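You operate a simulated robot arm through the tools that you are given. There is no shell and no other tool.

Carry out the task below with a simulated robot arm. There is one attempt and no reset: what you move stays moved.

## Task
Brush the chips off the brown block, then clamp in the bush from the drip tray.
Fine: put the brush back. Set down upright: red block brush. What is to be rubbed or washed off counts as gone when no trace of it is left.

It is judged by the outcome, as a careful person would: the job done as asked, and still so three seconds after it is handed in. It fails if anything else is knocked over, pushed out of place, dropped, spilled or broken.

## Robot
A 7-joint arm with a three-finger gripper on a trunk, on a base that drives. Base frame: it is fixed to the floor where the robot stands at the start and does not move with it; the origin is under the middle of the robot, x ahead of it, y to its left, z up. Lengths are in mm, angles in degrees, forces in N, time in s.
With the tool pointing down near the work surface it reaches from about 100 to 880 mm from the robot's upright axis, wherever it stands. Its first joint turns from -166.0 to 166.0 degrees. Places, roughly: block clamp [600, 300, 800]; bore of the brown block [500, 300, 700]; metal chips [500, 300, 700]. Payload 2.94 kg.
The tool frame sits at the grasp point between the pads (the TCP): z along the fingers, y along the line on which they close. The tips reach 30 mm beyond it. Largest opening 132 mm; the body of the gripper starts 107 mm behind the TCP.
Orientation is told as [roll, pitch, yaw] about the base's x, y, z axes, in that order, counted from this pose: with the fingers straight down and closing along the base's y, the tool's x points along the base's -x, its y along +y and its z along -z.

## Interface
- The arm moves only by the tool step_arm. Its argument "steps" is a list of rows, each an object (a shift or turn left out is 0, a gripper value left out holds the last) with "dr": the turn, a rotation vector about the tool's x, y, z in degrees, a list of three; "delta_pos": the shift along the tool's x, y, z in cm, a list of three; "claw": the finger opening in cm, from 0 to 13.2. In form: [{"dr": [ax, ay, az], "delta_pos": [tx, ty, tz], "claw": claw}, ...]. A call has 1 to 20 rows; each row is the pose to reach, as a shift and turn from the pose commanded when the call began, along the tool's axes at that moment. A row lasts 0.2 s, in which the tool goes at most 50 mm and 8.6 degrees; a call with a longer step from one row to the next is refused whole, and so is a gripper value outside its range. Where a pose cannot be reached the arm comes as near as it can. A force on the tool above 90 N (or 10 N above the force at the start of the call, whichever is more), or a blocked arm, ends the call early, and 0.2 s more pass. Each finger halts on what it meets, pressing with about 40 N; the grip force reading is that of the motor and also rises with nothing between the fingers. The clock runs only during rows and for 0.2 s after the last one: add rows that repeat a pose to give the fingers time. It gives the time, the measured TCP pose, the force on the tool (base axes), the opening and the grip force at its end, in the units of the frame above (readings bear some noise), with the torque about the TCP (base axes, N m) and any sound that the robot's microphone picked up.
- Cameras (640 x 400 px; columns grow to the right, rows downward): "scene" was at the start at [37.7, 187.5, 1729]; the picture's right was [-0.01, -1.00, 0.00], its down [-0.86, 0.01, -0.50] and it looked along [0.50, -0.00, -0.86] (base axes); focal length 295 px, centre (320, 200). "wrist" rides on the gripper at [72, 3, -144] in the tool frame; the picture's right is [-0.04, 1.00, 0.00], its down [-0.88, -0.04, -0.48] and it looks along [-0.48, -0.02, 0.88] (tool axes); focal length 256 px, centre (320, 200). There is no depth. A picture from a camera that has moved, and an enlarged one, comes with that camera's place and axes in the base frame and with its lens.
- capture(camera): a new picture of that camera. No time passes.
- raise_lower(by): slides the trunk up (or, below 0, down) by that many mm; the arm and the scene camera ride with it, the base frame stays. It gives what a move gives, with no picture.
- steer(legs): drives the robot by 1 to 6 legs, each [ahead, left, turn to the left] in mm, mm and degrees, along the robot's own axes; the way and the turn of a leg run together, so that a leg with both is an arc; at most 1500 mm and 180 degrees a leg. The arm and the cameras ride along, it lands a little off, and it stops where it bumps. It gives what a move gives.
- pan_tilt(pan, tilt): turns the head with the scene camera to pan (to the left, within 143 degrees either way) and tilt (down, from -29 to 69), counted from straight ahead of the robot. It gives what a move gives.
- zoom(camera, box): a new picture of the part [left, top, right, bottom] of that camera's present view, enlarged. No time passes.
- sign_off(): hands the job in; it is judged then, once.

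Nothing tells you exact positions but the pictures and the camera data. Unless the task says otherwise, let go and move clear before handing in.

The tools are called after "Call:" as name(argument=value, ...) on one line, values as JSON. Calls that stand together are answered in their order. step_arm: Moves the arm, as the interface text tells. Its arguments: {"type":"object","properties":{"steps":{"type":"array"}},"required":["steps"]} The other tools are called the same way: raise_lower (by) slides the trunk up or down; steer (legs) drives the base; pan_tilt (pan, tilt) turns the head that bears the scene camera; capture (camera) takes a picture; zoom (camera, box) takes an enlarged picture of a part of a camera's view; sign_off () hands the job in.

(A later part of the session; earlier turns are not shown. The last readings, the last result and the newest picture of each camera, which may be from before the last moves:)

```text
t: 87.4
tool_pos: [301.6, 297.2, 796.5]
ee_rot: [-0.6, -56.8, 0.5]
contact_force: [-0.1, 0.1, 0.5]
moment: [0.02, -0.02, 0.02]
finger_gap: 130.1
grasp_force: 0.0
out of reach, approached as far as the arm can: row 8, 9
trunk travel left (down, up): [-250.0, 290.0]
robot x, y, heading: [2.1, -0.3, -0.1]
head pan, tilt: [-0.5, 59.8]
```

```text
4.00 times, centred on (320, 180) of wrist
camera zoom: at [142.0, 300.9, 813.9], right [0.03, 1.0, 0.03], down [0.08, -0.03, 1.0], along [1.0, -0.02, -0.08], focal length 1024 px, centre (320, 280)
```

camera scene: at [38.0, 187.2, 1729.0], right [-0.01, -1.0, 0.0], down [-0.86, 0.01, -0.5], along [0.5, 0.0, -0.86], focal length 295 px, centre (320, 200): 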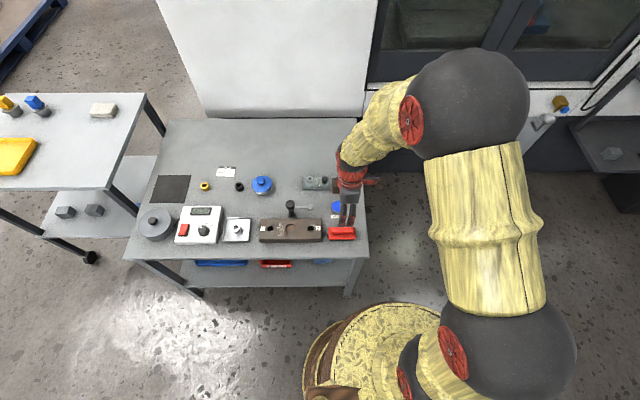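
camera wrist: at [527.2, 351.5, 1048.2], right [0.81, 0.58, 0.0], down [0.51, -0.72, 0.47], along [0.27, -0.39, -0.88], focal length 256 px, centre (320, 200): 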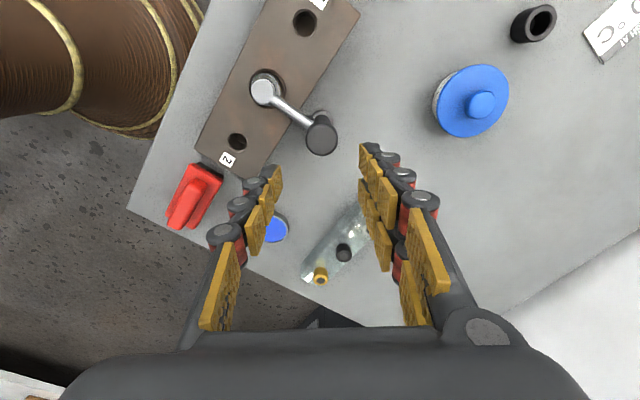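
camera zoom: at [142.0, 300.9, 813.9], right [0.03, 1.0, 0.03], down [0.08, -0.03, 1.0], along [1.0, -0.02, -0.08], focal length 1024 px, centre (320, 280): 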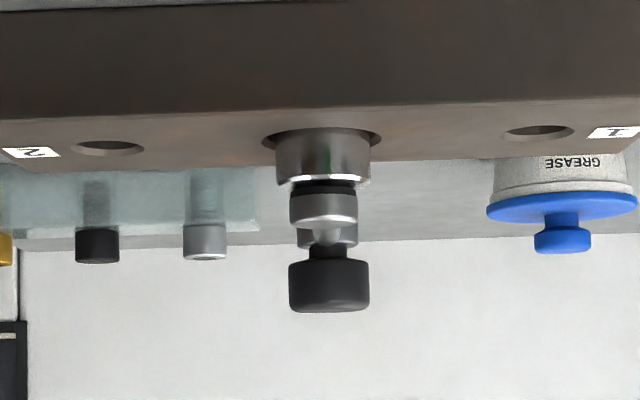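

Call:
zoom(camera="wrist", box=[300, 160, 345, 210])

Call:
zoom(camera="wrist", box=[310, 165, 335, 185])

```text
8.00 times, centred on (322, 185) of wrist
camera zoom: at [142.0, 300.9, 813.9], right [0.03, 1.0, 0.03], down [0.08, -0.03, 1.0], along [1.0, -0.02, -0.08], focal length 2048 px, centre (300, 320)
```

zoom: 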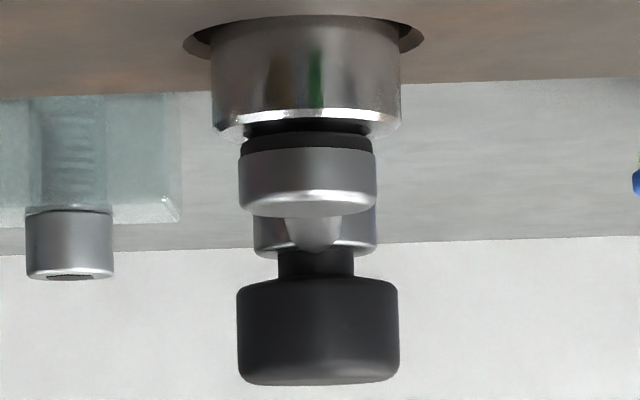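

```text
16.00 times, centred on (322, 175) of wrist
camera zoom: at [142.0, 300.9, 813.9], right [0.03, 1.0, 0.03], down [0.08, -0.03, 1.0], along [1.0, -0.02, -0.08], focal length 4096 px, centre (280, 600)
```

zoom: 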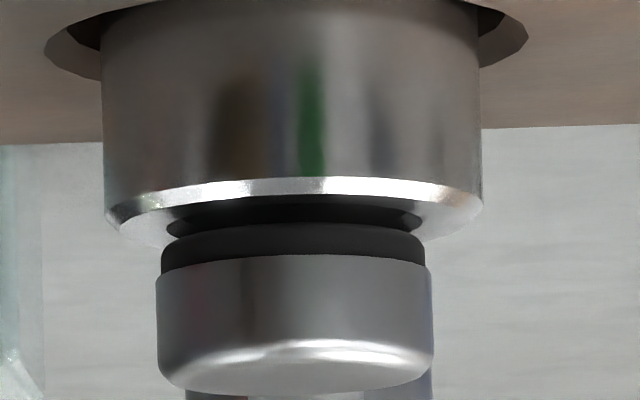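

From the side: the pad is over the bush but still ~2 mm above it, and the knob hasn't visibly descended. I need to find out how the knob acts, so I go back above it, this time centring more carefully.

Call:
step_arm(steps=[{"dr": [0, 8, 0], "delta_pos": [-1.2, 0, -0.8]}, {"dr": [0, 16, 0], "delta_pos": [-2.4, 0, -1.6]}, {"dr": [0, 24, 0], "delta_pos": [-3.6, 0, -2.4]}, {"dr": [0, 32, 0], "delta_pos": [-4.8, 0, -3.2]}, {"dr": [0, 40, 0], "delta_pos": [-6, 0, -4]}, {"dr": [0, 48, 0], "delta_pos": [-7.2, 0, -4.8]}, {"dr": [0, 56, 0], "delta_pos": [-8.4, 0, -5.6]}, {"dr": [0, 57, 0], "delta_pos": [-9.2, 0, -6]}, {"dr": [0, 57, 0], "delta_pos": [-9.2, 0, -6]}])

```text
t: 89.4
tool_pos: [302.3, 295.9, 905.2]
ee_rot: [0.0, 0.3, 0.0]
contact_force: [0.4, -0.3, 0.5]
moment: [0.0, 0.0, -0.02]
finger_gap: 130.0
grasp_force: 0.2
trunk travel left (down, up): [-250.0, 290.0]
robot x, y, heading: [-2.7, -1.4, 0.3]
head pan, tilt: [-0.5, 59.8]
```

Call:
step_arm(steps=[{"delta_pos": [-4.5, -0.1, 0], "claw": 5.5}, {"delta_pos": [-9, -0.1, 0]}, {"delta_pos": [-13.5, -0.1, 0]}, {"delta_pos": [-18, -0.2, 0]}, {"delta_pos": [-22.5, -0.2, 0]}, {"delta_pos": [-26.7, -0.24, 0]}, {"delta_pos": [-26.7, -0.24, 3]}, {"delta_pos": [-26.7, -0.24, 5]}, {"delta_pos": [-26.7, -0.24, 5]}])

Call:
zoom(camera="wrist", box=[240, 100, 400, 220])

Call:
zoom(camera="scene", box=[275, 195, 315, 240])

```text
t: 91.4
tool_pos: [569.9, 295.3, 855.9]
ee_rot: [0.0, 0.0, -0.1]
contact_force: [0.3, -0.1, 0.4]
moment: [0.01, 0.02, 0.03]
finger_gap: 55.1
grasp_force: 0.1
trunk travel left (down, up): [-250.0, 290.0]
robot x, y, heading: [-1.8, -0.1, -0.2]
head pan, tilt: [-0.5, 59.8]
```

```text
3.33 times, centred on (320, 160) of wrist
camera zoom: at [496.9, 298.4, 998.7], right [0.04, 1.0, 0.0], down [0.88, -0.04, 0.47], along [0.47, -0.02, -0.88], focal length 853 px, centre (320, 333)
```

zoom: 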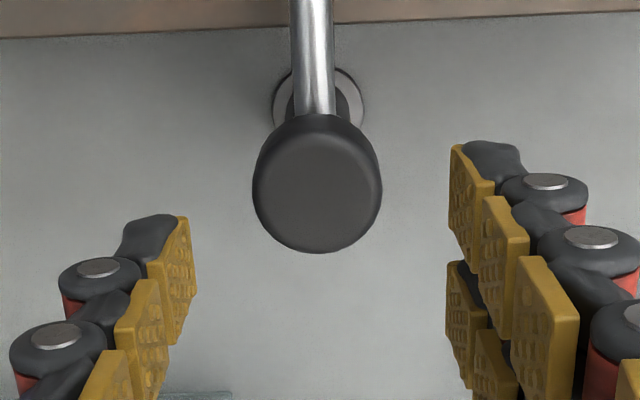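

```text
8.89 times, centred on (295, 218) of scene
camera zoom: at [38.2, 187.5, 1729.0], right [-0.01, -1.0, 0.0], down [-0.86, 0.01, -0.5], along [0.5, 0.0, -0.86], focal length 2622 px, centre (542, 44)
```

zoom: 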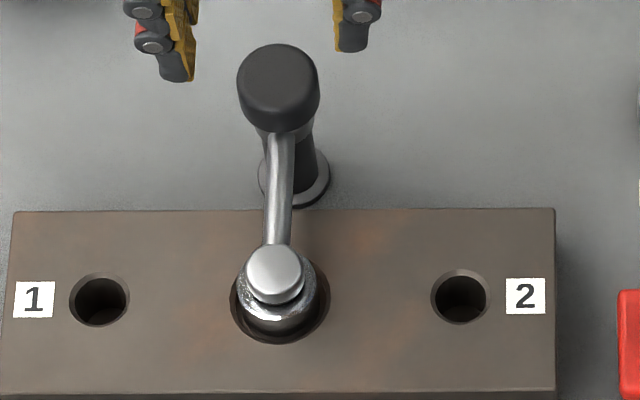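

The evidence so far is inconclusive (a fine thread would move <1 mm in 112°). I re-grip the knob, better centred at (569.3, 294.2), starting from yaw 90 so I can turn it clockwise much further.

Call:
step_arm(steps=[{"dr": [0, 0, -8.4], "delta_pos": [0.06, -0.1, 0]}, {"dr": [0, 0, -16.8], "delta_pos": [0.06, -0.1, 0]}, {"dr": [0, 0, -25.2], "delta_pos": [0.06, -0.1, 0]}, {"dr": [0, 0, -33.6], "delta_pos": [0.06, -0.1, 0]}, {"dr": [0, 0, -42], "delta_pos": [0.06, -0.1, 0]}, {"dr": [0, 0, -50.4], "delta_pos": [0.06, -0.1, 0]}, {"dr": [0, 0, -58.8], "delta_pos": [0.06, -0.1, 0]}, {"dr": [0, 0, -67.2], "delta_pos": [0.06, -0.1, 0]}, {"dr": [0, 0, -75.6], "delta_pos": [0.06, -0.1, 0]}, {"dr": [0, 0, -84], "delta_pos": [0.06, -0.1, 0]}, {"dr": [0, 0, -90], "delta_pos": [0.06, -0.1, 0]}, {"dr": [0, 0, -90], "delta_pos": [0.06, -0.1, 0]}])

Call:
zoom(camera="wrist", box=[240, 100, 400, 220])

```text
t: 94.0
tool_pos: [568.3, 293.1, 856.9]
ee_rot: [0.1, 0.1, 90.1]
contact_force: [0.7, 0.7, -0.2]
moment: [-0.01, 0.01, 0.0]
finger_gap: 55.4
grasp_force: 0.0
trunk travel left (down, up): [-250.0, 290.0]
robot x, y, heading: [-0.3, -3.3, -0.1]
head pan, tilt: [-0.5, 59.8]
```

```text
3.33 times, centred on (320, 160) of wrist
camera zoom: at [565.7, 221.6, 999.0], right [-1.0, 0.04, 0.0], down [0.04, 0.88, 0.48], along [0.02, 0.48, -0.88], focal length 853 px, centre (320, 333)
```

zoom: 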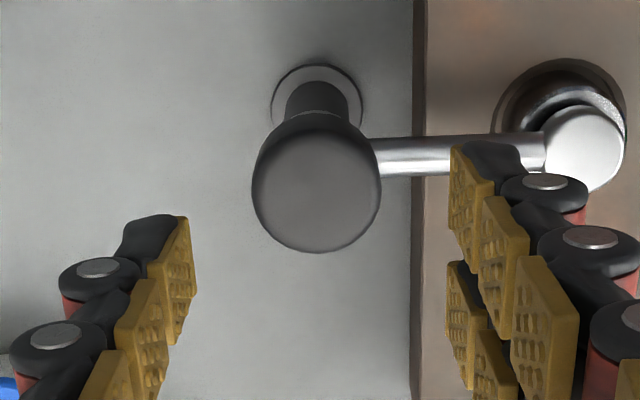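

The knob is within ~1 mm of the tool axis in both orientations. I descend, grip it, and turn clockwise.

Call:
step_arm(steps=[{"delta_pos": [-0.04, -0.06, 2]}, {"delta_pos": [-0.04, -0.06, 4]}, {"delta_pos": [-0.04, -0.06, 5.1]}, {"delta_pos": [-0.04, -0.06, 5.1]}, {"delta_pos": [-0.04, -0.06, 5.1], "claw": 2.5}, {"delta_pos": [-0.04, -0.06, 5.1], "claw": 2.5}, {"delta_pos": [-0.04, -0.06, 5.1], "claw": 2.5}, {"delta_pos": [-0.04, -0.06, 5.1], "claw": 2.5}])

Call:
step_arm(steps=[{"dr": [0, 0, 3]}, {"dr": [0, 0, 3]}])

Call:
step_arm(steps=[{"dr": [0, 0, 6]}, {"dr": [0, 0, 6]}])

Call:
step_arm(steps=[{"dr": [0, 0, 7]}, {"dr": [0, 0, 14]}, {"dr": [0, 0, 21]}, {"dr": [0, 0, 21]}])

```text
t: 95.8
tool_pos: [569.8, 294.8, 804.5]
ee_rot: [0.0, 0.1, 90.0]
contact_force: [9.1, -0.8, -1.7]
moment: [0.1, -0.41, 0.02]
finger_gap: 32.7
grasp_force: 38.8
trunk travel left (down, up): [-250.0, 290.0]
robot x, y, heading: [3.1, 3.0, 0.2]
head pan, tilt: [-0.5, 59.8]
```

```text
t: 96.4
tool_pos: [571.1, 294.9, 805.2]
ee_rot: [0.1, 0.0, 87.1]
contact_force: [9.8, 2.1, -1.8]
moment: [-0.13, -0.32, 0.51]
finger_gap: 32.5
grasp_force: 44.4
trunk travel left (down, up): [-250.0, 290.0]
robot x, y, heading: [1.6, -0.5, -0.1]
head pan, tilt: [-0.5, 59.8]
```

```text
t: 97.0
tool_pos: [568.5, 295.1, 804.5]
ee_rot: [0.1, -0.1, 81.0]
contact_force: [10.3, 2.1, 1.6]
moment: [-0.08, -0.29, 0.3]
finger_gap: 32.5
grasp_force: 44.9
trunk travel left (down, up): [-250.0, 290.0]
robot x, y, heading: [-3.5, 1.6, 0.1]
head pan, tilt: [-0.5, 59.8]
```

```text
t: 98.0
tool_pos: [569.8, 294.6, 805.2]
ee_rot: [0.1, 0.2, 59.9]
contact_force: [10.9, -1.0, 1.0]
moment: [-0.03, -0.4, 0.41]
finger_gap: 32.6
grasp_force: 44.8
trunk travel left (down, up): [-250.0, 290.0]
robot x, y, heading: [1.0, 3.5, -0.3]
head pan, tilt: [-0.5, 59.8]
```

Torque ≈0.3–0.5 N·m while turning. I correct a ~0.8 mm offset and continue turning a further 120° clockwise.

Call:
step_arm(steps=[{"dr": [0, 0, 8], "delta_pos": [-0.04, -0.07, 0]}, {"dr": [0, 0, 16], "delta_pos": [-0.04, -0.07, 0]}, {"dr": [0, 0, 24], "delta_pos": [-0.04, -0.07, 0]}, {"dr": [0, 0, 32], "delta_pos": [-0.04, -0.07, 0]}, {"dr": [0, 0, 40], "delta_pos": [-0.04, -0.07, 0]}, {"dr": [0, 0, 48], "delta_pos": [-0.04, -0.07, 0]}, {"dr": [0, 0, 56], "delta_pos": [-0.04, -0.07, 0]}, {"dr": [0, 0, 60], "delta_pos": [-0.04, -0.07, 0]}, {"dr": [0, 0, 60], "delta_pos": [-0.04, -0.07, 0]}])

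Call:
zoom(camera="scene", box=[275, 195, 315, 240])

Call:
step_arm(steps=[{"dr": [0, 0, 8]}, {"dr": [0, 0, 16]}, {"dr": [0, 0, 24]}, {"dr": [0, 0, 32]}, {"dr": [0, 0, 40]}, {"dr": [0, 0, 48]}, {"dr": [0, 0, 56]}, {"dr": [0, 0, 60]}, {"dr": [0, 0, 60]}])

Call:
zoom(camera="scene", box=[275, 195, 315, 240])

```text
t: 100.0
tool_pos: [569.7, 295.3, 803.7]
ee_rot: [0.0, 0.1, -0.1]
contact_force: [-1.8, 1.1, -2.4]
moment: [0.0, -0.01, 0.38]
finger_gap: 32.6
grasp_force: 44.7
trunk travel left (down, up): [-250.0, 290.0]
robot x, y, heading: [2.0, -2.7, 0.1]
head pan, tilt: [-0.5, 59.8]
```

```text
8.89 times, centred on (295, 218) of scene
camera zoom: at [38.0, 187.7, 1729.0], right [-0.01, -1.0, 0.0], down [-0.86, 0.01, -0.5], along [0.5, 0.0, -0.86], focal length 2622 px, centre (542, 44)
```

zoom: 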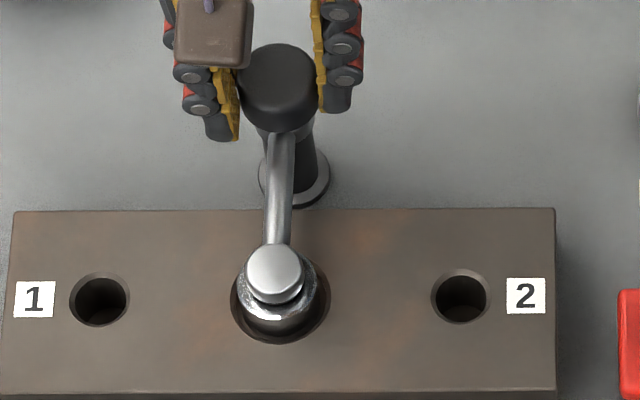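

```text
t: 102.0
tool_pos: [569.0, 294.4, 804.8]
ee_rot: [-0.1, 0.0, -60.1]
contact_force: [-7.1, 2.3, -0.7]
moment: [-0.07, 0.14, 0.31]
finger_gap: 32.6
grasp_force: 44.7
trunk travel left (down, up): [-250.0, 290.0]
robot x, y, heading: [3.5, 1.1, -0.1]
head pan, tilt: [-0.5, 59.8]
```

```text
8.89 times, centred on (295, 218) of scene
camera zoom: at [37.4, 187.8, 1729.0], right [-0.01, -1.0, 0.0], down [-0.86, 0.01, -0.5], along [0.5, 0.0, -0.86], focal length 2622 px, centre (542, 44)
```

zoom: 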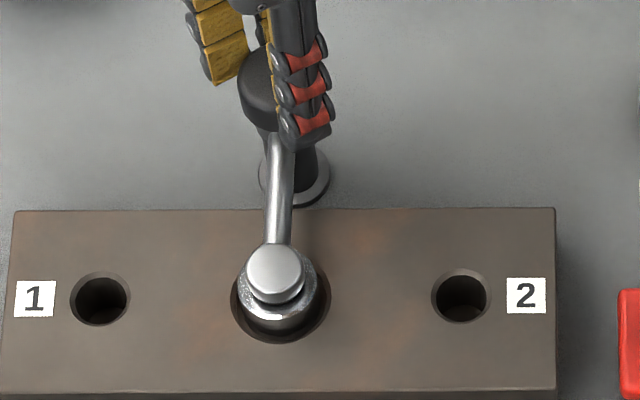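

After ~260° of turning nothing has come down, so turning alone may not be the mechanism (or the fingers slip). While still holding the knob, I test pushing it down gently.

Call:
step_arm(steps=[{"delta_pos": [0, 0, 0.1]}, {"delta_pos": [0, 0, 0.1]}])

Call:
step_arm(steps=[{"delta_pos": [0, 0, 0.1]}, {"delta_pos": [0, 0, 0.1]}])

Call:
zoom(camera="scene", box=[275, 195, 315, 240])

```text
t: 102.6
tool_pos: [569.0, 293.8, 802.9]
ee_rot: [-0.1, -0.1, -60.0]
contact_force: [-9.5, 2.3, 7.6]
moment: [0.2, 0.58, 0.12]
finger_gap: 32.8
grasp_force: 44.6
trunk travel left (down, up): [-250.0, 290.0]
robot x, y, heading: [-2.1, -1.1, -0.1]
head pan, tilt: [-0.5, 59.8]
```

```text
t: 103.2
tool_pos: [569.3, 294.0, 804.4]
ee_rot: [0.0, 0.0, -60.0]
contact_force: [-13.8, 2.2, 20.5]
moment: [0.14, 0.75, 0.08]
finger_gap: 32.5
grasp_force: 45.0
trunk travel left (down, up): [-250.0, 290.0]
robot x, y, heading: [1.2, -0.0, 0.1]
head pan, tilt: [-0.5, 59.8]
```

```text
8.89 times, centred on (295, 218) of scene
camera zoom: at [35.3, 186.9, 1729.3], right [-0.01, -1.0, 0.0], down [-0.86, 0.01, -0.5], along [0.5, 0.0, -0.86], focal length 2622 px, centre (542, 44)
```

zoom: 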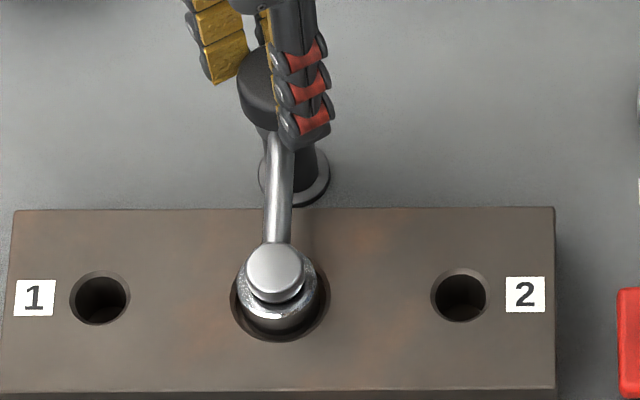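

The knob is rigid vertically, so it is not a push-down plunger at this force. To learn whether the knob turns with, or independent of, the arm, I back off the downward push and try a small counter-clockwise turn.

Call:
step_arm(steps=[{"delta_pos": [0, 0, -0.2]}, {"delta_pos": [0, 0, -0.2]}, {"dr": [0, 0, -6], "delta_pos": [0, 0, -0.2]}, {"dr": [0, 0, -12], "delta_pos": [0, 0, -0.2]}, {"dr": [0, 0, -12], "delta_pos": [0, 0, -0.2]}])

Call:
zoom(camera="scene", box=[275, 195, 315, 240])

```text
t: 104.4
tool_pos: [570.0, 293.4, 803.9]
ee_rot: [0.0, 0.0, -47.8]
contact_force: [-8.3, 6.2, 2.3]
moment: [-0.01, -0.08, 0.0]
finger_gap: 32.3
grasp_force: 45.0
trunk travel left (down, up): [-250.0, 290.0]
robot x, y, heading: [-1.8, 3.9, 0.1]
head pan, tilt: [-0.5, 59.8]
```

```text
8.89 times, centred on (295, 218) of scene
camera zoom: at [37.1, 188.0, 1729.0], right [-0.01, -1.0, 0.0], down [-0.86, 0.01, -0.5], along [0.5, 0.0, -0.86], focal length 2622 px, centre (542, 44)
```

zoom: 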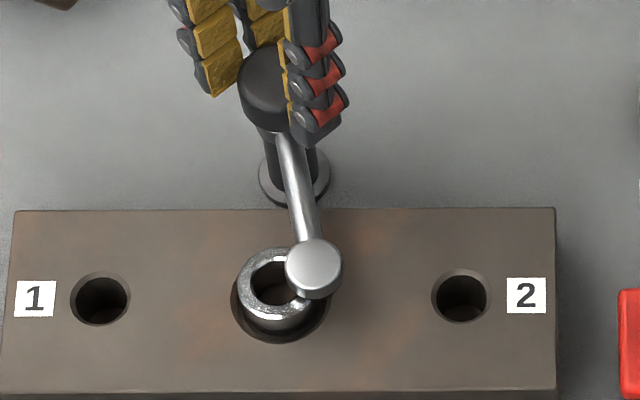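

The knob turns the arm itself (they are one piece): clockwise earlier was simply against the closed end stop. I turn it back clockwise firmly to the stop over the bush.

Call:
step_arm(steps=[{"dr": [0, 0, 6]}, {"dr": [0, 0, 12]}, {"dr": [0, 0, 18]}, {"dr": [0, 0, 22]}, {"dr": [0, 0, 22]}])

Call:
zoom(camera="scene", box=[275, 195, 315, 240])

```text
t: 105.6
tool_pos: [570.1, 293.1, 804.0]
ee_rot: [-0.1, 0.1, -70.0]
contact_force: [-5.2, 1.0, 0.3]
moment: [-0.16, 0.07, 0.48]
finger_gap: 32.2
grasp_force: 44.9
trunk travel left (down, up): [-250.0, 290.0]
robot x, y, heading: [3.5, 1.2, 0.0]
head pan, tilt: [-0.5, 59.8]
```

```text
8.89 times, centred on (295, 218) of scene
camera zoom: at [37.5, 187.7, 1729.0], right [-0.01, -1.0, 0.0], down [-0.86, 0.01, -0.5], along [0.5, 0.0, -0.86], focal length 2622 px, centre (542, 44)
```

zoom: 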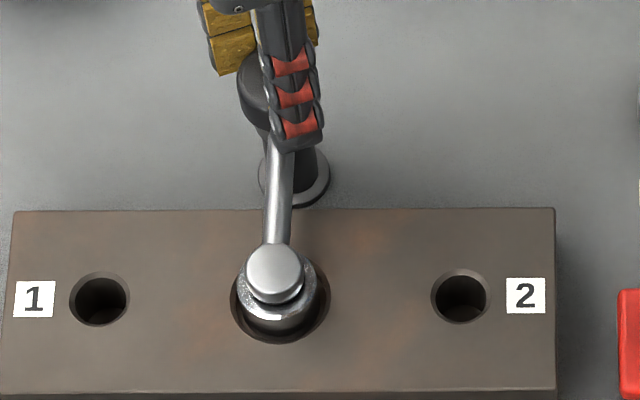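

The arm is firmly at its closed stop, pad centred over the bush. I release the knob and, with closed fingers, will test a moderate press on the knob top in case the clamp has a press-down stage.

Call:
step_arm(steps=[{"claw": 4.5}, {"claw": 5}, {"claw": 5}, {"delta_pos": [0, 0, -2]}, {"delta_pos": [0, 0, -4.5]}, {"delta_pos": [0, 0, -4.5], "claw": 0}, {"delta_pos": [0, 0, -4.5], "claw": 0}, {"delta_pos": [0, 0, -4.5], "claw": 0}, {"delta_pos": [0, 0, -4.5], "claw": 0}])

Call:
zoom(camera="scene", box=[275, 185, 315, 235])

Call:
zoom(camera="wrist", box=[240, 100, 400, 220])

```text
t: 107.6
tool_pos: [571.0, 294.1, 849.8]
ee_rot: [-0.1, 0.0, -70.0]
contact_force: [-0.9, -0.3, 0.1]
moment: [0.0, 0.01, 0.0]
finger_gap: 0.0
grasp_force: 17.3
trunk travel left (down, up): [-250.0, 290.0]
robot x, y, heading: [0.9, -3.2, -0.1]
head pan, tilt: [-0.5, 59.8]
```

```text
8.00 times, centred on (295, 210) of scene
camera zoom: at [38.0, 187.6, 1729.0], right [-0.01, -1.0, 0.0], down [-0.86, 0.01, -0.5], along [0.5, 0.0, -0.86], focal length 2360 px, centre (520, 120)
```

zoom: 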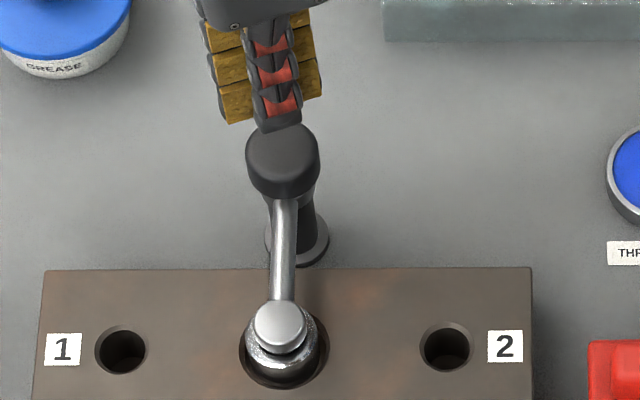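

```text
3.33 times, centred on (320, 160) of wrist
camera zoom: at [548.5, 363.2, 993.0], right [0.95, 0.3, 0.0], down [0.27, -0.84, 0.48], along [0.14, -0.45, -0.88], focal length 853 px, centre (320, 333)
```

zoom: 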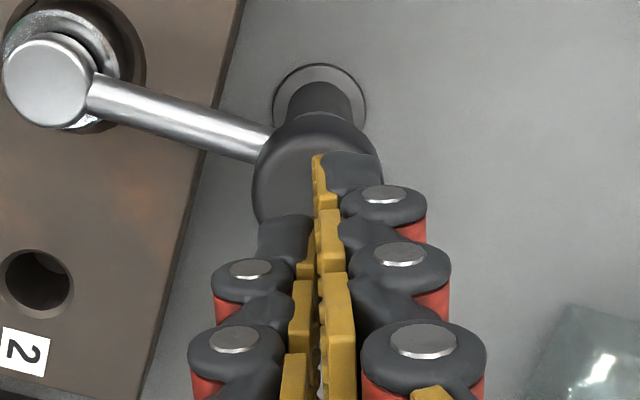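

Call:
step_arm(steps=[{"delta_pos": [0, 0, 1.2]}, {"delta_pos": [0, 0, 2.2]}, {"delta_pos": [0, 0, 2.5]}, {"delta_pos": [0, 0, 2.5]}])

Call:
step_arm(steps=[{"delta_pos": [0, 0, 0.15]}, {"delta_pos": [0, 0, 0.15]}])

```text
t: 108.6
tool_pos: [570.3, 293.7, 825.1]
ee_rot: [-0.1, 0.0, -70.0]
contact_force: [0.7, 0.1, -0.1]
moment: [0.01, 0.03, 0.01]
finger_gap: 0.0
grasp_force: 28.9
trunk travel left (down, up): [-250.0, 290.0]
robot x, y, heading: [0.7, 1.5, -0.0]
head pan, tilt: [-0.5, 59.8]
```

```text
t: 109.2
tool_pos: [570.5, 294.4, 823.4]
ee_rot: [-0.1, 0.0, -69.9]
contact_force: [-0.1, -1.0, -0.7]
moment: [-0.01, -0.01, -0.01]
finger_gap: 0.0
grasp_force: 28.2
trunk travel left (down, up): [-250.0, 290.0]
robot x, y, heading: [0.6, 0.7, 0.2]
head pan, tilt: [-0.5, 59.8]
```

Call:
step_arm(steps=[{"delta_pos": [0, 0, 0.15]}, {"delta_pos": [0, 0, 0.15]}])

Call:
step_arm(steps=[{"delta_pos": [0, 0, 0.1]}, {"delta_pos": [0, 0, 0.1]}])

```text
t: 109.8
tool_pos: [570.2, 293.3, 822.1]
ee_rot: [-0.1, 0.1, -70.0]
contact_force: [-0.1, -1.1, 0.1]
moment: [0.04, 0.03, 0.01]
finger_gap: 0.0
grasp_force: 28.5
trunk travel left (down, up): [-250.0, 290.0]
robot x, y, heading: [1.1, -0.0, 0.3]
head pan, tilt: [-0.5, 59.8]
```

```text
t: 110.4
tool_pos: [569.9, 293.3, 821.2]
ee_rot: [-0.2, 0.1, -70.0]
contact_force: [-0.2, -1.0, 0.2]
moment: [0.0, -0.02, 0.01]
finger_gap: 0.0
grasp_force: 28.9
trunk travel left (down, up): [-250.0, 290.0]
robot x, y, heading: [1.6, -2.5, -0.1]
head pan, tilt: [-0.5, 59.8]
```

Call:
step_arm(steps=[{"delta_pos": [0, 0, 0.1]}, {"delta_pos": [0, 0, 0.1]}])

Call:
step_arm(steps=[{"delta_pos": [0, 0, 0.1]}, {"delta_pos": [0, 0, 0.1]}])

```text
t: 111.0
tool_pos: [570.9, 293.7, 819.4]
ee_rot: [-0.2, 0.0, -69.9]
contact_force: [1.0, -1.4, 0.3]
moment: [0.0, -0.01, -0.01]
finger_gap: 0.1
grasp_force: 28.8
trunk travel left (down, up): [-250.0, 290.0]
robot x, y, heading: [-0.9, -3.4, -0.0]
head pan, tilt: [-0.5, 59.8]
```

```text
t: 111.6
tool_pos: [571.5, 293.5, 819.0]
ee_rot: [-0.1, -0.1, -70.0]
contact_force: [0.2, 0.2, -0.3]
moment: [0.01, 0.0, 0.0]
finger_gap: 0.0
grasp_force: 28.3
trunk travel left (down, up): [-250.0, 290.0]
robot x, y, heading: [2.2, -1.0, 0.1]
head pan, tilt: [-0.5, 59.8]
```

Call:
step_arm(steps=[{"delta_pos": [0, 0, 0.1]}, {"delta_pos": [0, 0, 0.1]}])

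Call:
step_arm(steps=[{"delta_pos": [0, 0, 0.1]}, {"delta_pos": [0, 0, 0.1]}])

Call:
zoom(camera="scene", box=[275, 185, 315, 235])

```text
t: 112.2
tool_pos: [569.7, 293.5, 817.6]
ee_rot: [-0.1, 0.0, -70.0]
contact_force: [-1.1, -0.1, 3.3]
moment: [-0.01, 0.0, -0.01]
finger_gap: 5.7
grasp_force: 28.6
trunk travel left (down, up): [-250.0, 290.0]
robot x, y, heading: [0.7, -3.1, 0.1]
head pan, tilt: [-0.5, 59.8]
```

```text
t: 112.8
tool_pos: [570.7, 293.6, 818.3]
ee_rot: [0.0, 0.0, -70.0]
contact_force: [-1.3, -2.1, 10.9]
moment: [-0.06, 0.03, 0.0]
finger_gap: 6.0
grasp_force: 29.2
trunk travel left (down, up): [-250.0, 290.0]
robot x, y, heading: [-2.1, -4.2, -0.2]
head pan, tilt: [-0.5, 59.8]
```

```text
8.00 times, centred on (295, 210) of scene
camera zoom: at [36.9, 186.9, 1729.2], right [-0.01, -1.0, 0.0], down [-0.86, 0.01, -0.5], along [0.5, 0.0, -0.86], focal length 2360 px, centre (520, 120)
```

zoom: 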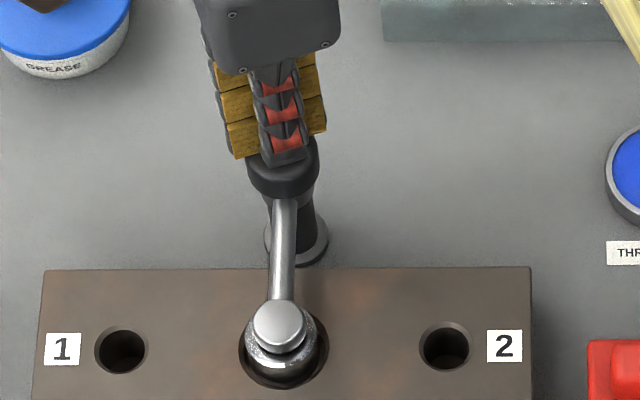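

Contact on the knob top at about z=788, force 11 N. I increase the press in small steps.

Call:
step_arm(steps=[{"delta_pos": [0, 0, 0.1]}, {"delta_pos": [0, 0, 0.1]}])

Call:
step_arm(steps=[{"delta_pos": [0, 0, 0.1]}, {"delta_pos": [0, 0, 0.1]}])

Call:
zoom(camera="scene", box=[275, 185, 315, 235])

```text
t: 113.4
tool_pos: [570.5, 293.9, 817.5]
ee_rot: [0.2, 0.2, -69.9]
contact_force: [-1.6, -2.8, 21.9]
moment: [-0.12, 0.01, 0.01]
finger_gap: 6.0
grasp_force: 28.7
trunk travel left (down, up): [-250.0, 290.0]
robot x, y, heading: [-0.0, -1.2, -0.2]
head pan, tilt: [-0.5, 59.8]
```

```text
t: 114.0
tool_pos: [571.9, 294.5, 816.8]
ee_rot: [0.2, 0.2, -70.0]
contact_force: [-1.5, -3.9, 34.6]
moment: [-0.09, 0.02, 0.01]
finger_gap: 6.0
grasp_force: 29.0
trunk travel left (down, up): [-250.0, 290.0]
robot x, y, heading: [0.7, 0.4, -0.2]
head pan, tilt: [-0.5, 59.8]
```

```text
8.00 times, centred on (295, 210) of scene
camera zoom: at [35.3, 185.9, 1729.4], right [-0.01, -1.0, 0.0], down [-0.86, 0.01, -0.5], along [0.5, 0.0, -0.86], focal length 2360 px, centre (520, 120)
```

zoom: 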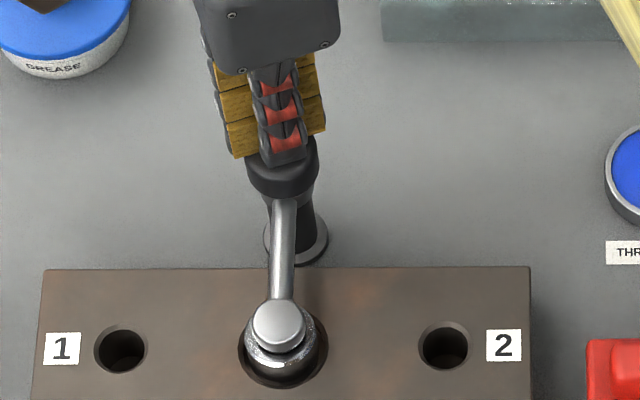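

The knob is rigid up to 35 N, so there is no press-down stage: the clamp closes by swinging the arm to its detent/stop over the bush. I lift off and retreat for a final inspection.

Call:
step_arm(steps=[{"delta_pos": [0, 0, -2]}, {"delta_pos": [0, 0, -6]}, {"delta_pos": [0, 0, -10]}, {"delta_pos": [0, 0, -13]}, {"delta_pos": [0, 0, -13], "claw": 6}, {"delta_pos": [0, 0, -13], "claw": 6}])

Call:
zoom(camera="scene", box=[280, 190, 310, 235])

Call:
zoom(camera="wrist", box=[200, 60, 360, 180])

```text
t: 115.4
tool_pos: [570.9, 293.6, 945.6]
ee_rot: [-0.2, -0.1, -70.1]
contact_force: [0.5, 0.3, -0.6]
moment: [0.01, 0.0, -0.01]
finger_gap: 40.0
grasp_force: 0.0
trunk travel left (down, up): [-250.0, 290.0]
robot x, y, heading: [-1.2, 0.1, 0.2]
head pan, tilt: [-0.5, 59.8]
```

```text
8.89 times, centred on (295, 212) of scene
camera zoom: at [38.1, 187.6, 1729.0], right [-0.01, -1.0, 0.0], down [-0.86, 0.01, -0.5], along [0.5, 0.0, -0.86], focal length 2622 px, centre (542, 89)
```

zoom: 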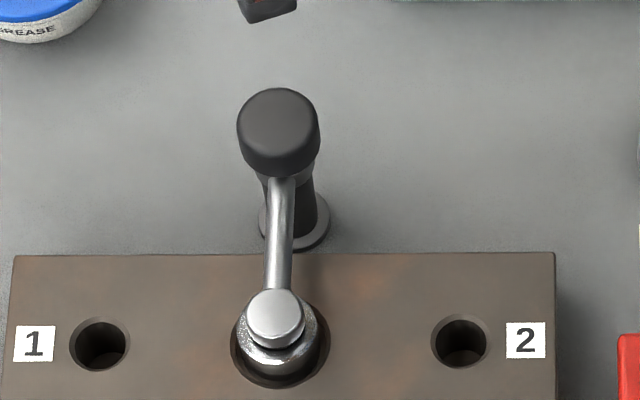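

```text
3.33 times, centred on (280, 120) of wrist
camera zoom: at [548.9, 363.5, 1089.1], right [0.95, 0.3, 0.0], down [0.27, -0.84, 0.48], along [0.14, -0.45, -0.88], focal length 853 px, centre (453, 467)
```

zoom: 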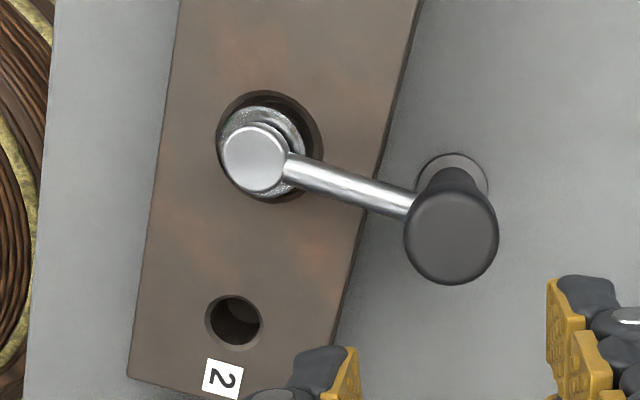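

The arm is closed over the bush. I'll make one more side inspection at high zoom to confirm how the pad sits relative to the bush.

Call:
step_arm(steps=[{"dr": [0, 0, -8], "delta_pos": [0.9, -2.5, 0.4]}, {"dr": [0, 0, -16], "delta_pos": [1.8, -5, 0.8]}, {"dr": [0, 0, -24], "delta_pos": [2.7, -7.5, 1.2]}, {"dr": [0, 0, -32], "delta_pos": [3.6, -10, 1.6]}, {"dr": [0, 0, -40], "delta_pos": [4.6, -12.6, 2]}, {"dr": [0, 0, -48], "delta_pos": [5.5, -15.1, 2.5]}, {"dr": [0, 0, -56], "delta_pos": [6.4, -17.6, 3]}, {"dr": [0, 0, -64], "delta_pos": [7.3, -20.1, 3.4]}, {"dr": [0, 0, -70], "delta_pos": [8.24, -22.65, 3.8], "claw": 13}, {"dr": [0, 0, -70], "delta_pos": [8.24, -22.65, 3.8]}])

Call:
step_arm(steps=[{"dr": [0, -8, 0], "delta_pos": [0.5, 0, 1.5]}, {"dr": [0, -16, 0], "delta_pos": [1, 0, 3]}, {"dr": [0, -24, 0], "delta_pos": [1.5, 0, 5]}, {"dr": [0, -32, 0], "delta_pos": [2, 0, 7]}, {"dr": [0, -40, 0], "delta_pos": [2.5, 0, 9]}, {"dr": [0, -48, 0], "delta_pos": [2.7, 0, 10.5]}, {"dr": [0, -54, 0], "delta_pos": [2.7, 0, 11.2]}, {"dr": [0, -60, 0], "delta_pos": [2.7, 0, 11.8]}, {"dr": [0, -62, 0], "delta_pos": [2.7, 0, 11.8]}, {"dr": [0, -62, 0], "delta_pos": [2.7, 0, 11.8]}])

Call:
capture(camera="wrist")

```text
t: 117.6
tool_pos: [329.9, 294.7, 906.8]
ee_rot: [-0.1, 0.1, 0.1]
contact_force: [-0.6, 0.2, 0.1]
moment: [0.01, -0.04, -0.01]
finger_gap: 101.4
grasp_force: 0.1
trunk travel left (down, up): [-250.0, 290.0]
robot x, y, heading: [-0.1, -1.2, -0.0]
head pan, tilt: [-0.5, 59.8]
```

```text
t: 119.8
tool_pos: [302.5, 310.1, 798.5]
ee_rot: [-1.4, -61.7, 1.0]
contact_force: [-0.4, 0.0, -0.4]
moment: [-0.06, -0.01, -0.01]
finger_gap: 129.8
grasp_force: 0.1
out of reach, approached as far as the arm can: row 8, 9, 10
trunk travel left (down, up): [-250.0, 290.0]
robot x, y, heading: [1.2, 2.3, 0.1]
head pan, tilt: [-0.5, 59.8]
```

```text
taken
camera wrist: at [142.3, 313.9, 803.1], right [0.03, 1.0, 0.03], down [0.0, -0.03, 1.0], along [1.0, -0.03, 0.0], focal length 256 px, centre (320, 200)
```

wrist: 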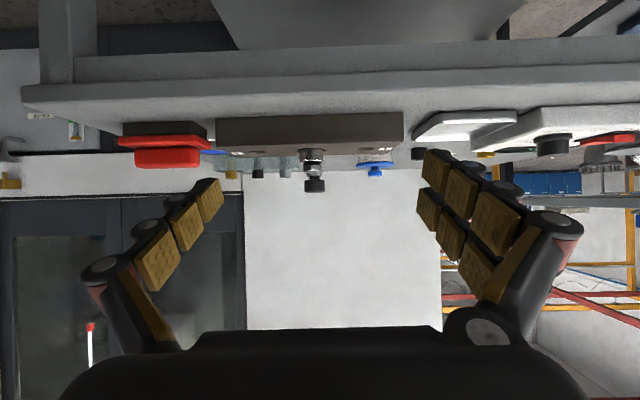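

Call:
zoom(camera="wrist", box=[298, 144, 330, 164])

Call:
zoom(camera="wrist", box=[298, 144, 330, 196])

```text
16.00 times, centred on (314, 154) of wrist
camera zoom: at [142.3, 313.9, 803.1], right [0.03, 1.0, 0.03], down [0.0, -0.03, 1.0], along [1.0, -0.03, 0.0], focal length 4096 px, centre (416, 936)
```

zoom: 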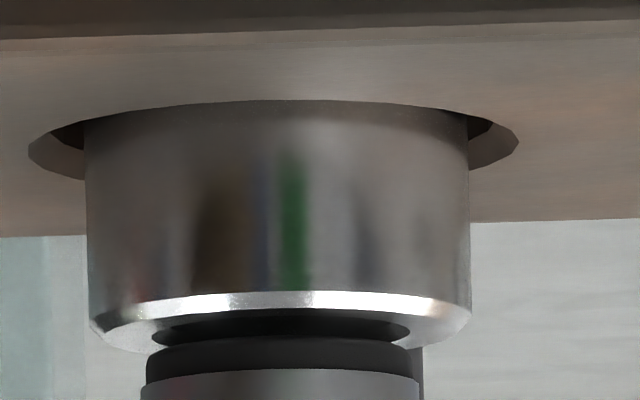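

```text
7.69 times, centred on (314, 170) of wrist
camera zoom: at [142.3, 313.9, 803.1], right [0.03, 1.0, 0.03], down [0.0, -0.03, 1.0], along [1.0, -0.03, 0.0], focal length 1969 px, centre (366, 431)
```

zoom: 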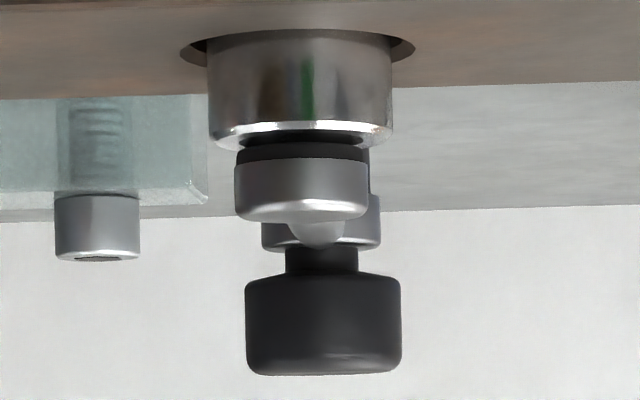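

The pad hangs about 1.7 mm over the bush in the closed position, which matches the arm's fixed height. I want to check whether the knob itself has any marking that would show it turns separately, so I straighten and look at the knob closely from above.

Call:
step_arm(steps=[{"dr": [0, 8, 0], "delta_pos": [-1.2, 0, -0.7]}, {"dr": [0, 16, 0], "delta_pos": [-2.4, 0, -1.4]}, {"dr": [0, 24, 0], "delta_pos": [-3.6, 0, -2.1]}, {"dr": [0, 32, 0], "delta_pos": [-4.8, 0, -2.8]}, {"dr": [0, 40, 0], "delta_pos": [-6, 0, -3.5]}, {"dr": [0, 48, 0], "delta_pos": [-7.2, 0, -4.2]}, {"dr": [0, 56, 0], "delta_pos": [-8.4, 0, -4.9]}, {"dr": [0, 62, 0], "delta_pos": [-9.6, 0, -5.4]}, {"dr": [0, 62, 0], "delta_pos": [-9.6, 0, -5.4]}])

Call:
zoom(camera="scene", box=[283, 195, 303, 210])

Call:
zoom(camera="scene", box=[280, 215, 305, 235])

Call:
capture(camera="scene")

```text
t: 121.8
tool_pos: [302.3, 309.6, 908.8]
ee_rot: [0.0, 0.2, 0.0]
contact_force: [0.7, -1.0, -0.3]
moment: [0.01, -0.03, 0.0]
finger_gap: 129.8
grasp_force: 0.1
trunk travel left (down, up): [-250.0, 290.0]
robot x, y, heading: [0.8, 0.7, 0.2]
head pan, tilt: [-0.5, 59.8]
```

```text
16.00 times, centred on (293, 202) of scene
camera zoom: at [37.7, 187.3, 1729.0], right [-0.01, -1.0, 0.0], down [-0.86, 0.01, -0.5], along [0.5, 0.0, -0.86], focal length 4720 px, centre (752, 160)
```

zoom: 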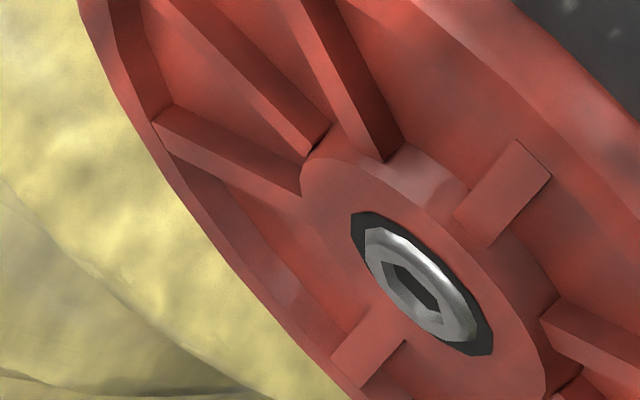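

```text
16.00 times, centred on (292, 225) of scene
camera zoom: at [37.7, 187.3, 1729.0], right [-0.01, -1.0, 0.0], down [-0.86, 0.01, -0.5], along [0.5, 0.0, -0.86], focal length 4720 px, centre (760, -200)
```

zoom: 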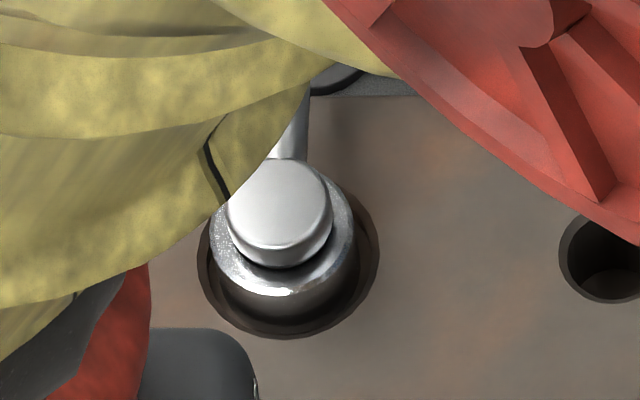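

```text
taken
camera scene: at [37.7, 187.3, 1729.0], right [-0.01, -1.0, 0.0], down [-0.86, 0.01, -0.5], along [0.5, 0.0, -0.86], focal length 295 px, centre (320, 200)
```

scene: 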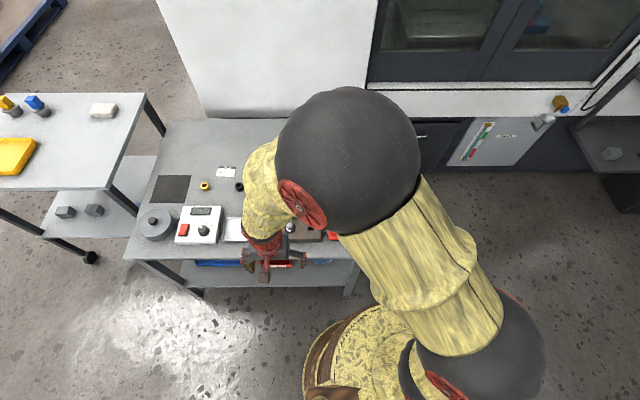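

The scene is otherwise undisturbed. As a last check of the clamp I'll gently press on the pad itself with closed fingers to see whether the arm end has any downward travel onto the bush.

Call:
step_arm(steps=[{"delta_pos": [-4.5, -0.4, 0], "claw": 0}, {"delta_pos": [-9, -0.8, 0]}, {"delta_pos": [-13.5, -1.2, 0]}, {"delta_pos": [-19.1, -1.55, 1.5], "claw": 0}, {"delta_pos": [-19.1, -1.55, 4]}, {"delta_pos": [-19.1, -1.55, 7]}, {"delta_pos": [-19.1, -1.55, 8.5]}, {"delta_pos": [-19.1, -1.55, 8.5]}, {"delta_pos": [-19.1, -1.55, 8.5]}, {"delta_pos": [-19.1, -1.55, 8.5]}, {"delta_pos": [-19.1, -1.55, 8.5]}, {"delta_pos": [-19.1, -1.55, 8.5]}])

Call:
zoom(camera="wrist", box=[240, 100, 400, 220])

Call:
zoom(camera="scene", box=[270, 190, 320, 240])

```text
refused: row 4 steps farther than a row can; nothing moved
```

```text
3.33 times, centred on (320, 160) of wrist
camera zoom: at [229.3, 312.7, 1052.9], right [0.04, 1.0, 0.0], down [0.88, -0.04, 0.47], along [0.47, -0.02, -0.88], focal length 853 px, centre (320, 333)
```

zoom: 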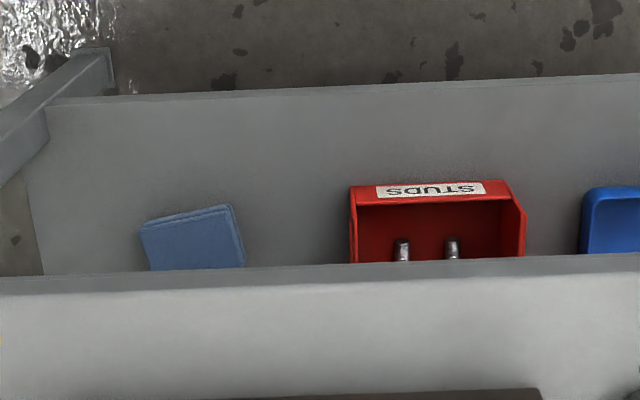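

```text
8.00 times, centred on (295, 215) of scene
camera zoom: at [37.7, 187.3, 1729.0], right [-0.01, -1.0, 0.0], down [-0.86, 0.01, -0.5], along [0.5, 0.0, -0.86], focal length 2360 px, centre (520, 80)
```

zoom: 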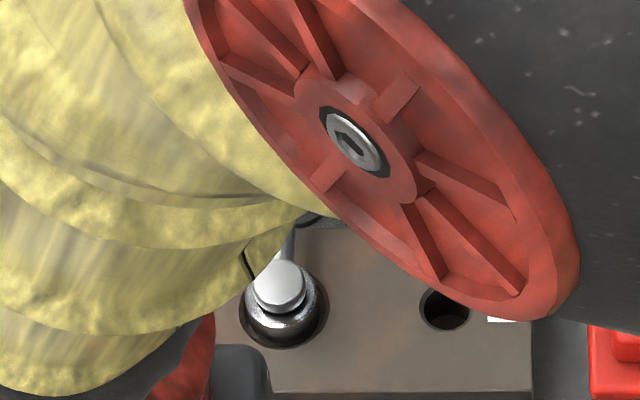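

That call was refused for one over-long step; nothing moved. I resend it with shorter steps.

Call:
step_arm(steps=[{"delta_pos": [-4, -0.4, 0], "claw": 0}, {"delta_pos": [-8, -0.8, 0]}, {"delta_pos": [-12, -1.2, 0]}, {"delta_pos": [-16, -1.55, 0]}, {"delta_pos": [-19.1, -1.55, 0]}, {"delta_pos": [-19.1, -1.55, 3]}, {"delta_pos": [-19.1, -1.55, 6]}, {"delta_pos": [-19.1, -1.55, 6]}, {"delta_pos": [-19.1, -1.55, 6]}])

Call:
zoom(camera="wrist", box=[240, 100, 400, 220])

Call:
zoom(camera="scene", box=[270, 190, 320, 240])

```text
t: 123.8
tool_pos: [493.2, 293.5, 848.8]
ee_rot: [0.0, 0.1, 0.0]
contact_force: [0.5, -0.4, 0.2]
moment: [-0.01, -0.04, 0.0]
finger_gap: 0.0
grasp_force: 13.8
trunk travel left (down, up): [-250.0, 290.0]
robot x, y, heading: [-2.1, -1.2, 0.0]
head pan, tilt: [-0.5, 59.8]
```

```text
3.33 times, centred on (320, 160) of wrist
camera zoom: at [420.4, 296.9, 992.6], right [0.04, 1.0, 0.0], down [0.88, -0.04, 0.47], along [0.47, -0.02, -0.88], focal length 853 px, centre (320, 333)
```

zoom: 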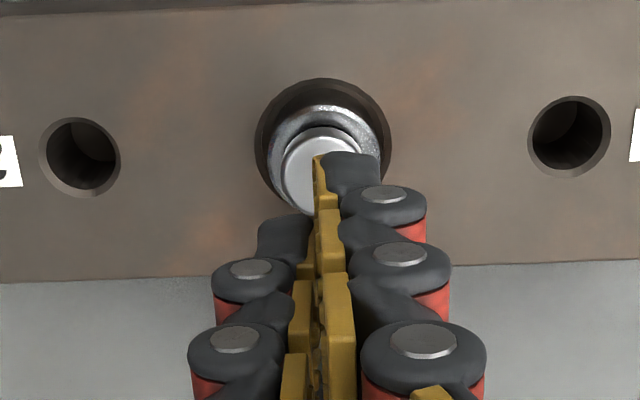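

```text
8.00 times, centred on (295, 215) of scene
camera zoom: at [37.7, 187.4, 1729.0], right [-0.01, -1.0, 0.0], down [-0.86, 0.01, -0.5], along [0.5, 0.0, -0.86], focal length 2360 px, centre (520, 80)
```

zoom: 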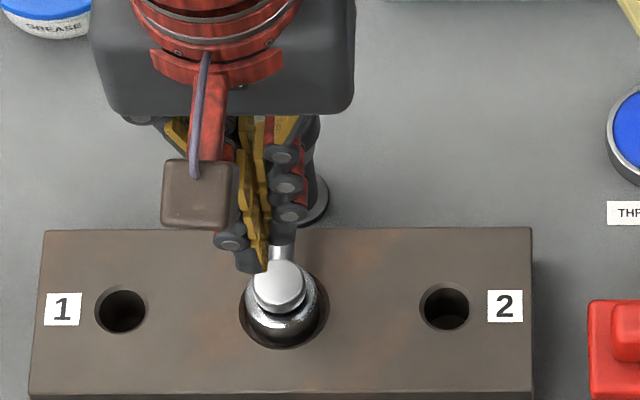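

Call:
step_arm(steps=[{"delta_pos": [0, 0, 2]}, {"delta_pos": [0, 0, 4]}, {"delta_pos": [0, 0, 4.9]}, {"delta_pos": [0, 0, 4.9]}])

Call:
step_arm(steps=[{"delta_pos": [0, 0, 0.15]}, {"delta_pos": [0, 0, 0.15]}])

Call:
step_arm(steps=[{"delta_pos": [0, 0, 0.15]}, {"delta_pos": [0, 0, 0.15]}])

```text
t: 124.8
tool_pos: [492.4, 294.8, 800.0]
ee_rot: [0.0, 0.1, 0.1]
contact_force: [0.2, 0.5, -1.2]
moment: [0.05, -0.02, 0.01]
finger_gap: 0.1
grasp_force: 28.7
trunk travel left (down, up): [-250.0, 290.0]
robot x, y, heading: [0.3, -0.9, 0.3]
head pan, tilt: [-0.5, 59.8]
```

```text
t: 125.4
tool_pos: [492.3, 294.6, 798.6]
ee_rot: [0.0, 0.1, 0.0]
contact_force: [0.2, 0.6, -0.3]
moment: [0.03, 0.0, -0.01]
finger_gap: 0.2
grasp_force: 28.5
trunk travel left (down, up): [-250.0, 290.0]
robot x, y, heading: [-0.6, 3.1, -0.2]
head pan, tilt: [-0.5, 59.8]
```

```text
t: 126.0
tool_pos: [492.7, 294.1, 798.2]
ee_rot: [0.0, 0.1, 0.0]
contact_force: [0.1, -0.6, 0.9]
moment: [-0.02, 0.0, -0.01]
finger_gap: 0.1
grasp_force: 28.4
trunk travel left (down, up): [-250.0, 290.0]
robot x, y, heading: [1.2, -2.7, 0.0]
head pan, tilt: [-0.5, 59.8]
```

Call:
step_arm(steps=[{"delta_pos": [0, 0, 0.15]}, {"delta_pos": [0, 0, 0.15]}])

Call:
step_arm(steps=[{"delta_pos": [0, 0, 0.15]}, {"delta_pos": [0, 0, 0.15]}])

Call:
step_arm(steps=[{"delta_pos": [0, 0, 0.1]}, {"delta_pos": [0, 0, 0.1]}])

```text
t: 126.6
tool_pos: [492.1, 294.2, 795.4]
ee_rot: [0.0, 0.1, 0.0]
contact_force: [0.2, -0.1, -1.5]
moment: [0.01, -0.01, -0.01]
finger_gap: 0.0
grasp_force: 28.9
trunk travel left (down, up): [-250.0, 290.0]
robot x, y, heading: [-0.4, -0.1, -0.3]
head pan, tilt: [-0.5, 59.8]
```

```text
t: 127.2
tool_pos: [491.6, 293.7, 793.6]
ee_rot: [0.0, 0.2, 0.0]
contact_force: [-0.2, 1.0, -0.5]
moment: [0.0, -0.01, 0.01]
finger_gap: 0.0
grasp_force: 28.6
trunk travel left (down, up): [-250.0, 290.0]
robot x, y, heading: [-0.7, 3.4, 0.3]
head pan, tilt: [-0.5, 59.8]
```

```text
t: 127.8
tool_pos: [493.1, 293.9, 792.7]
ee_rot: [0.1, 0.1, 0.0]
contact_force: [0.1, -0.5, -0.2]
moment: [0.0, -0.01, 0.01]
finger_gap: 0.2
grasp_force: 28.8
trunk travel left (down, up): [-250.0, 290.0]
robot x, y, heading: [0.2, -2.0, 0.2]
head pan, tilt: [-0.5, 59.8]
```

Call:
step_arm(steps=[{"delta_pos": [0, 0, 0.1]}, {"delta_pos": [0, 0, 0.1]}])

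Call:
step_arm(steps=[{"delta_pos": [0, 0, 0.1]}, {"delta_pos": [0, 0, 0.1]}])

Call:
zoom(camera="scene", box=[270, 190, 320, 240])

```text
t: 128.4
tool_pos: [492.8, 293.9, 791.5]
ee_rot: [0.0, 0.0, 0.0]
contact_force: [0.6, -0.3, -0.3]
moment: [-0.02, -0.02, -0.04]
finger_gap: 0.1
grasp_force: 28.4
trunk travel left (down, up): [-250.0, 290.0]
robot x, y, heading: [1.6, 1.4, 0.1]
head pan, tilt: [-0.5, 59.8]
```

```text
t: 129.0
tool_pos: [492.4, 294.0, 792.0]
ee_rot: [-0.1, 0.0, 0.0]
contact_force: [-1.8, 0.1, 6.8]
moment: [-0.01, 0.0, -0.02]
finger_gap: 5.9
grasp_force: 29.1
trunk travel left (down, up): [-250.0, 290.0]
robot x, y, heading: [-3.6, -2.0, 0.1]
head pan, tilt: [-0.5, 59.8]
```

```text
8.00 times, centred on (295, 215) of scene
camera zoom: at [37.3, 187.2, 1729.1], right [-0.01, -1.0, 0.0], down [-0.86, 0.01, -0.5], along [0.5, 0.0, -0.86], focal length 2360 px, centre (520, 80)
```

zoom: 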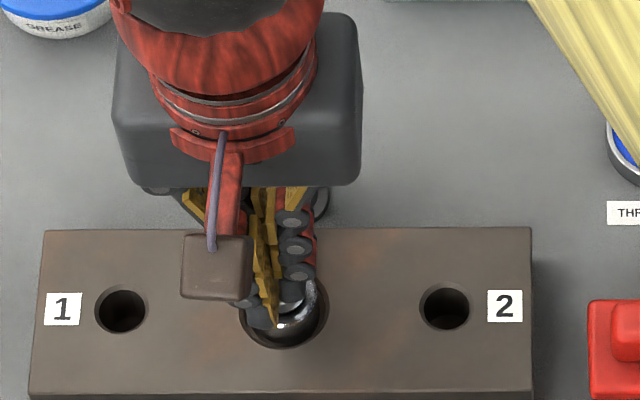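

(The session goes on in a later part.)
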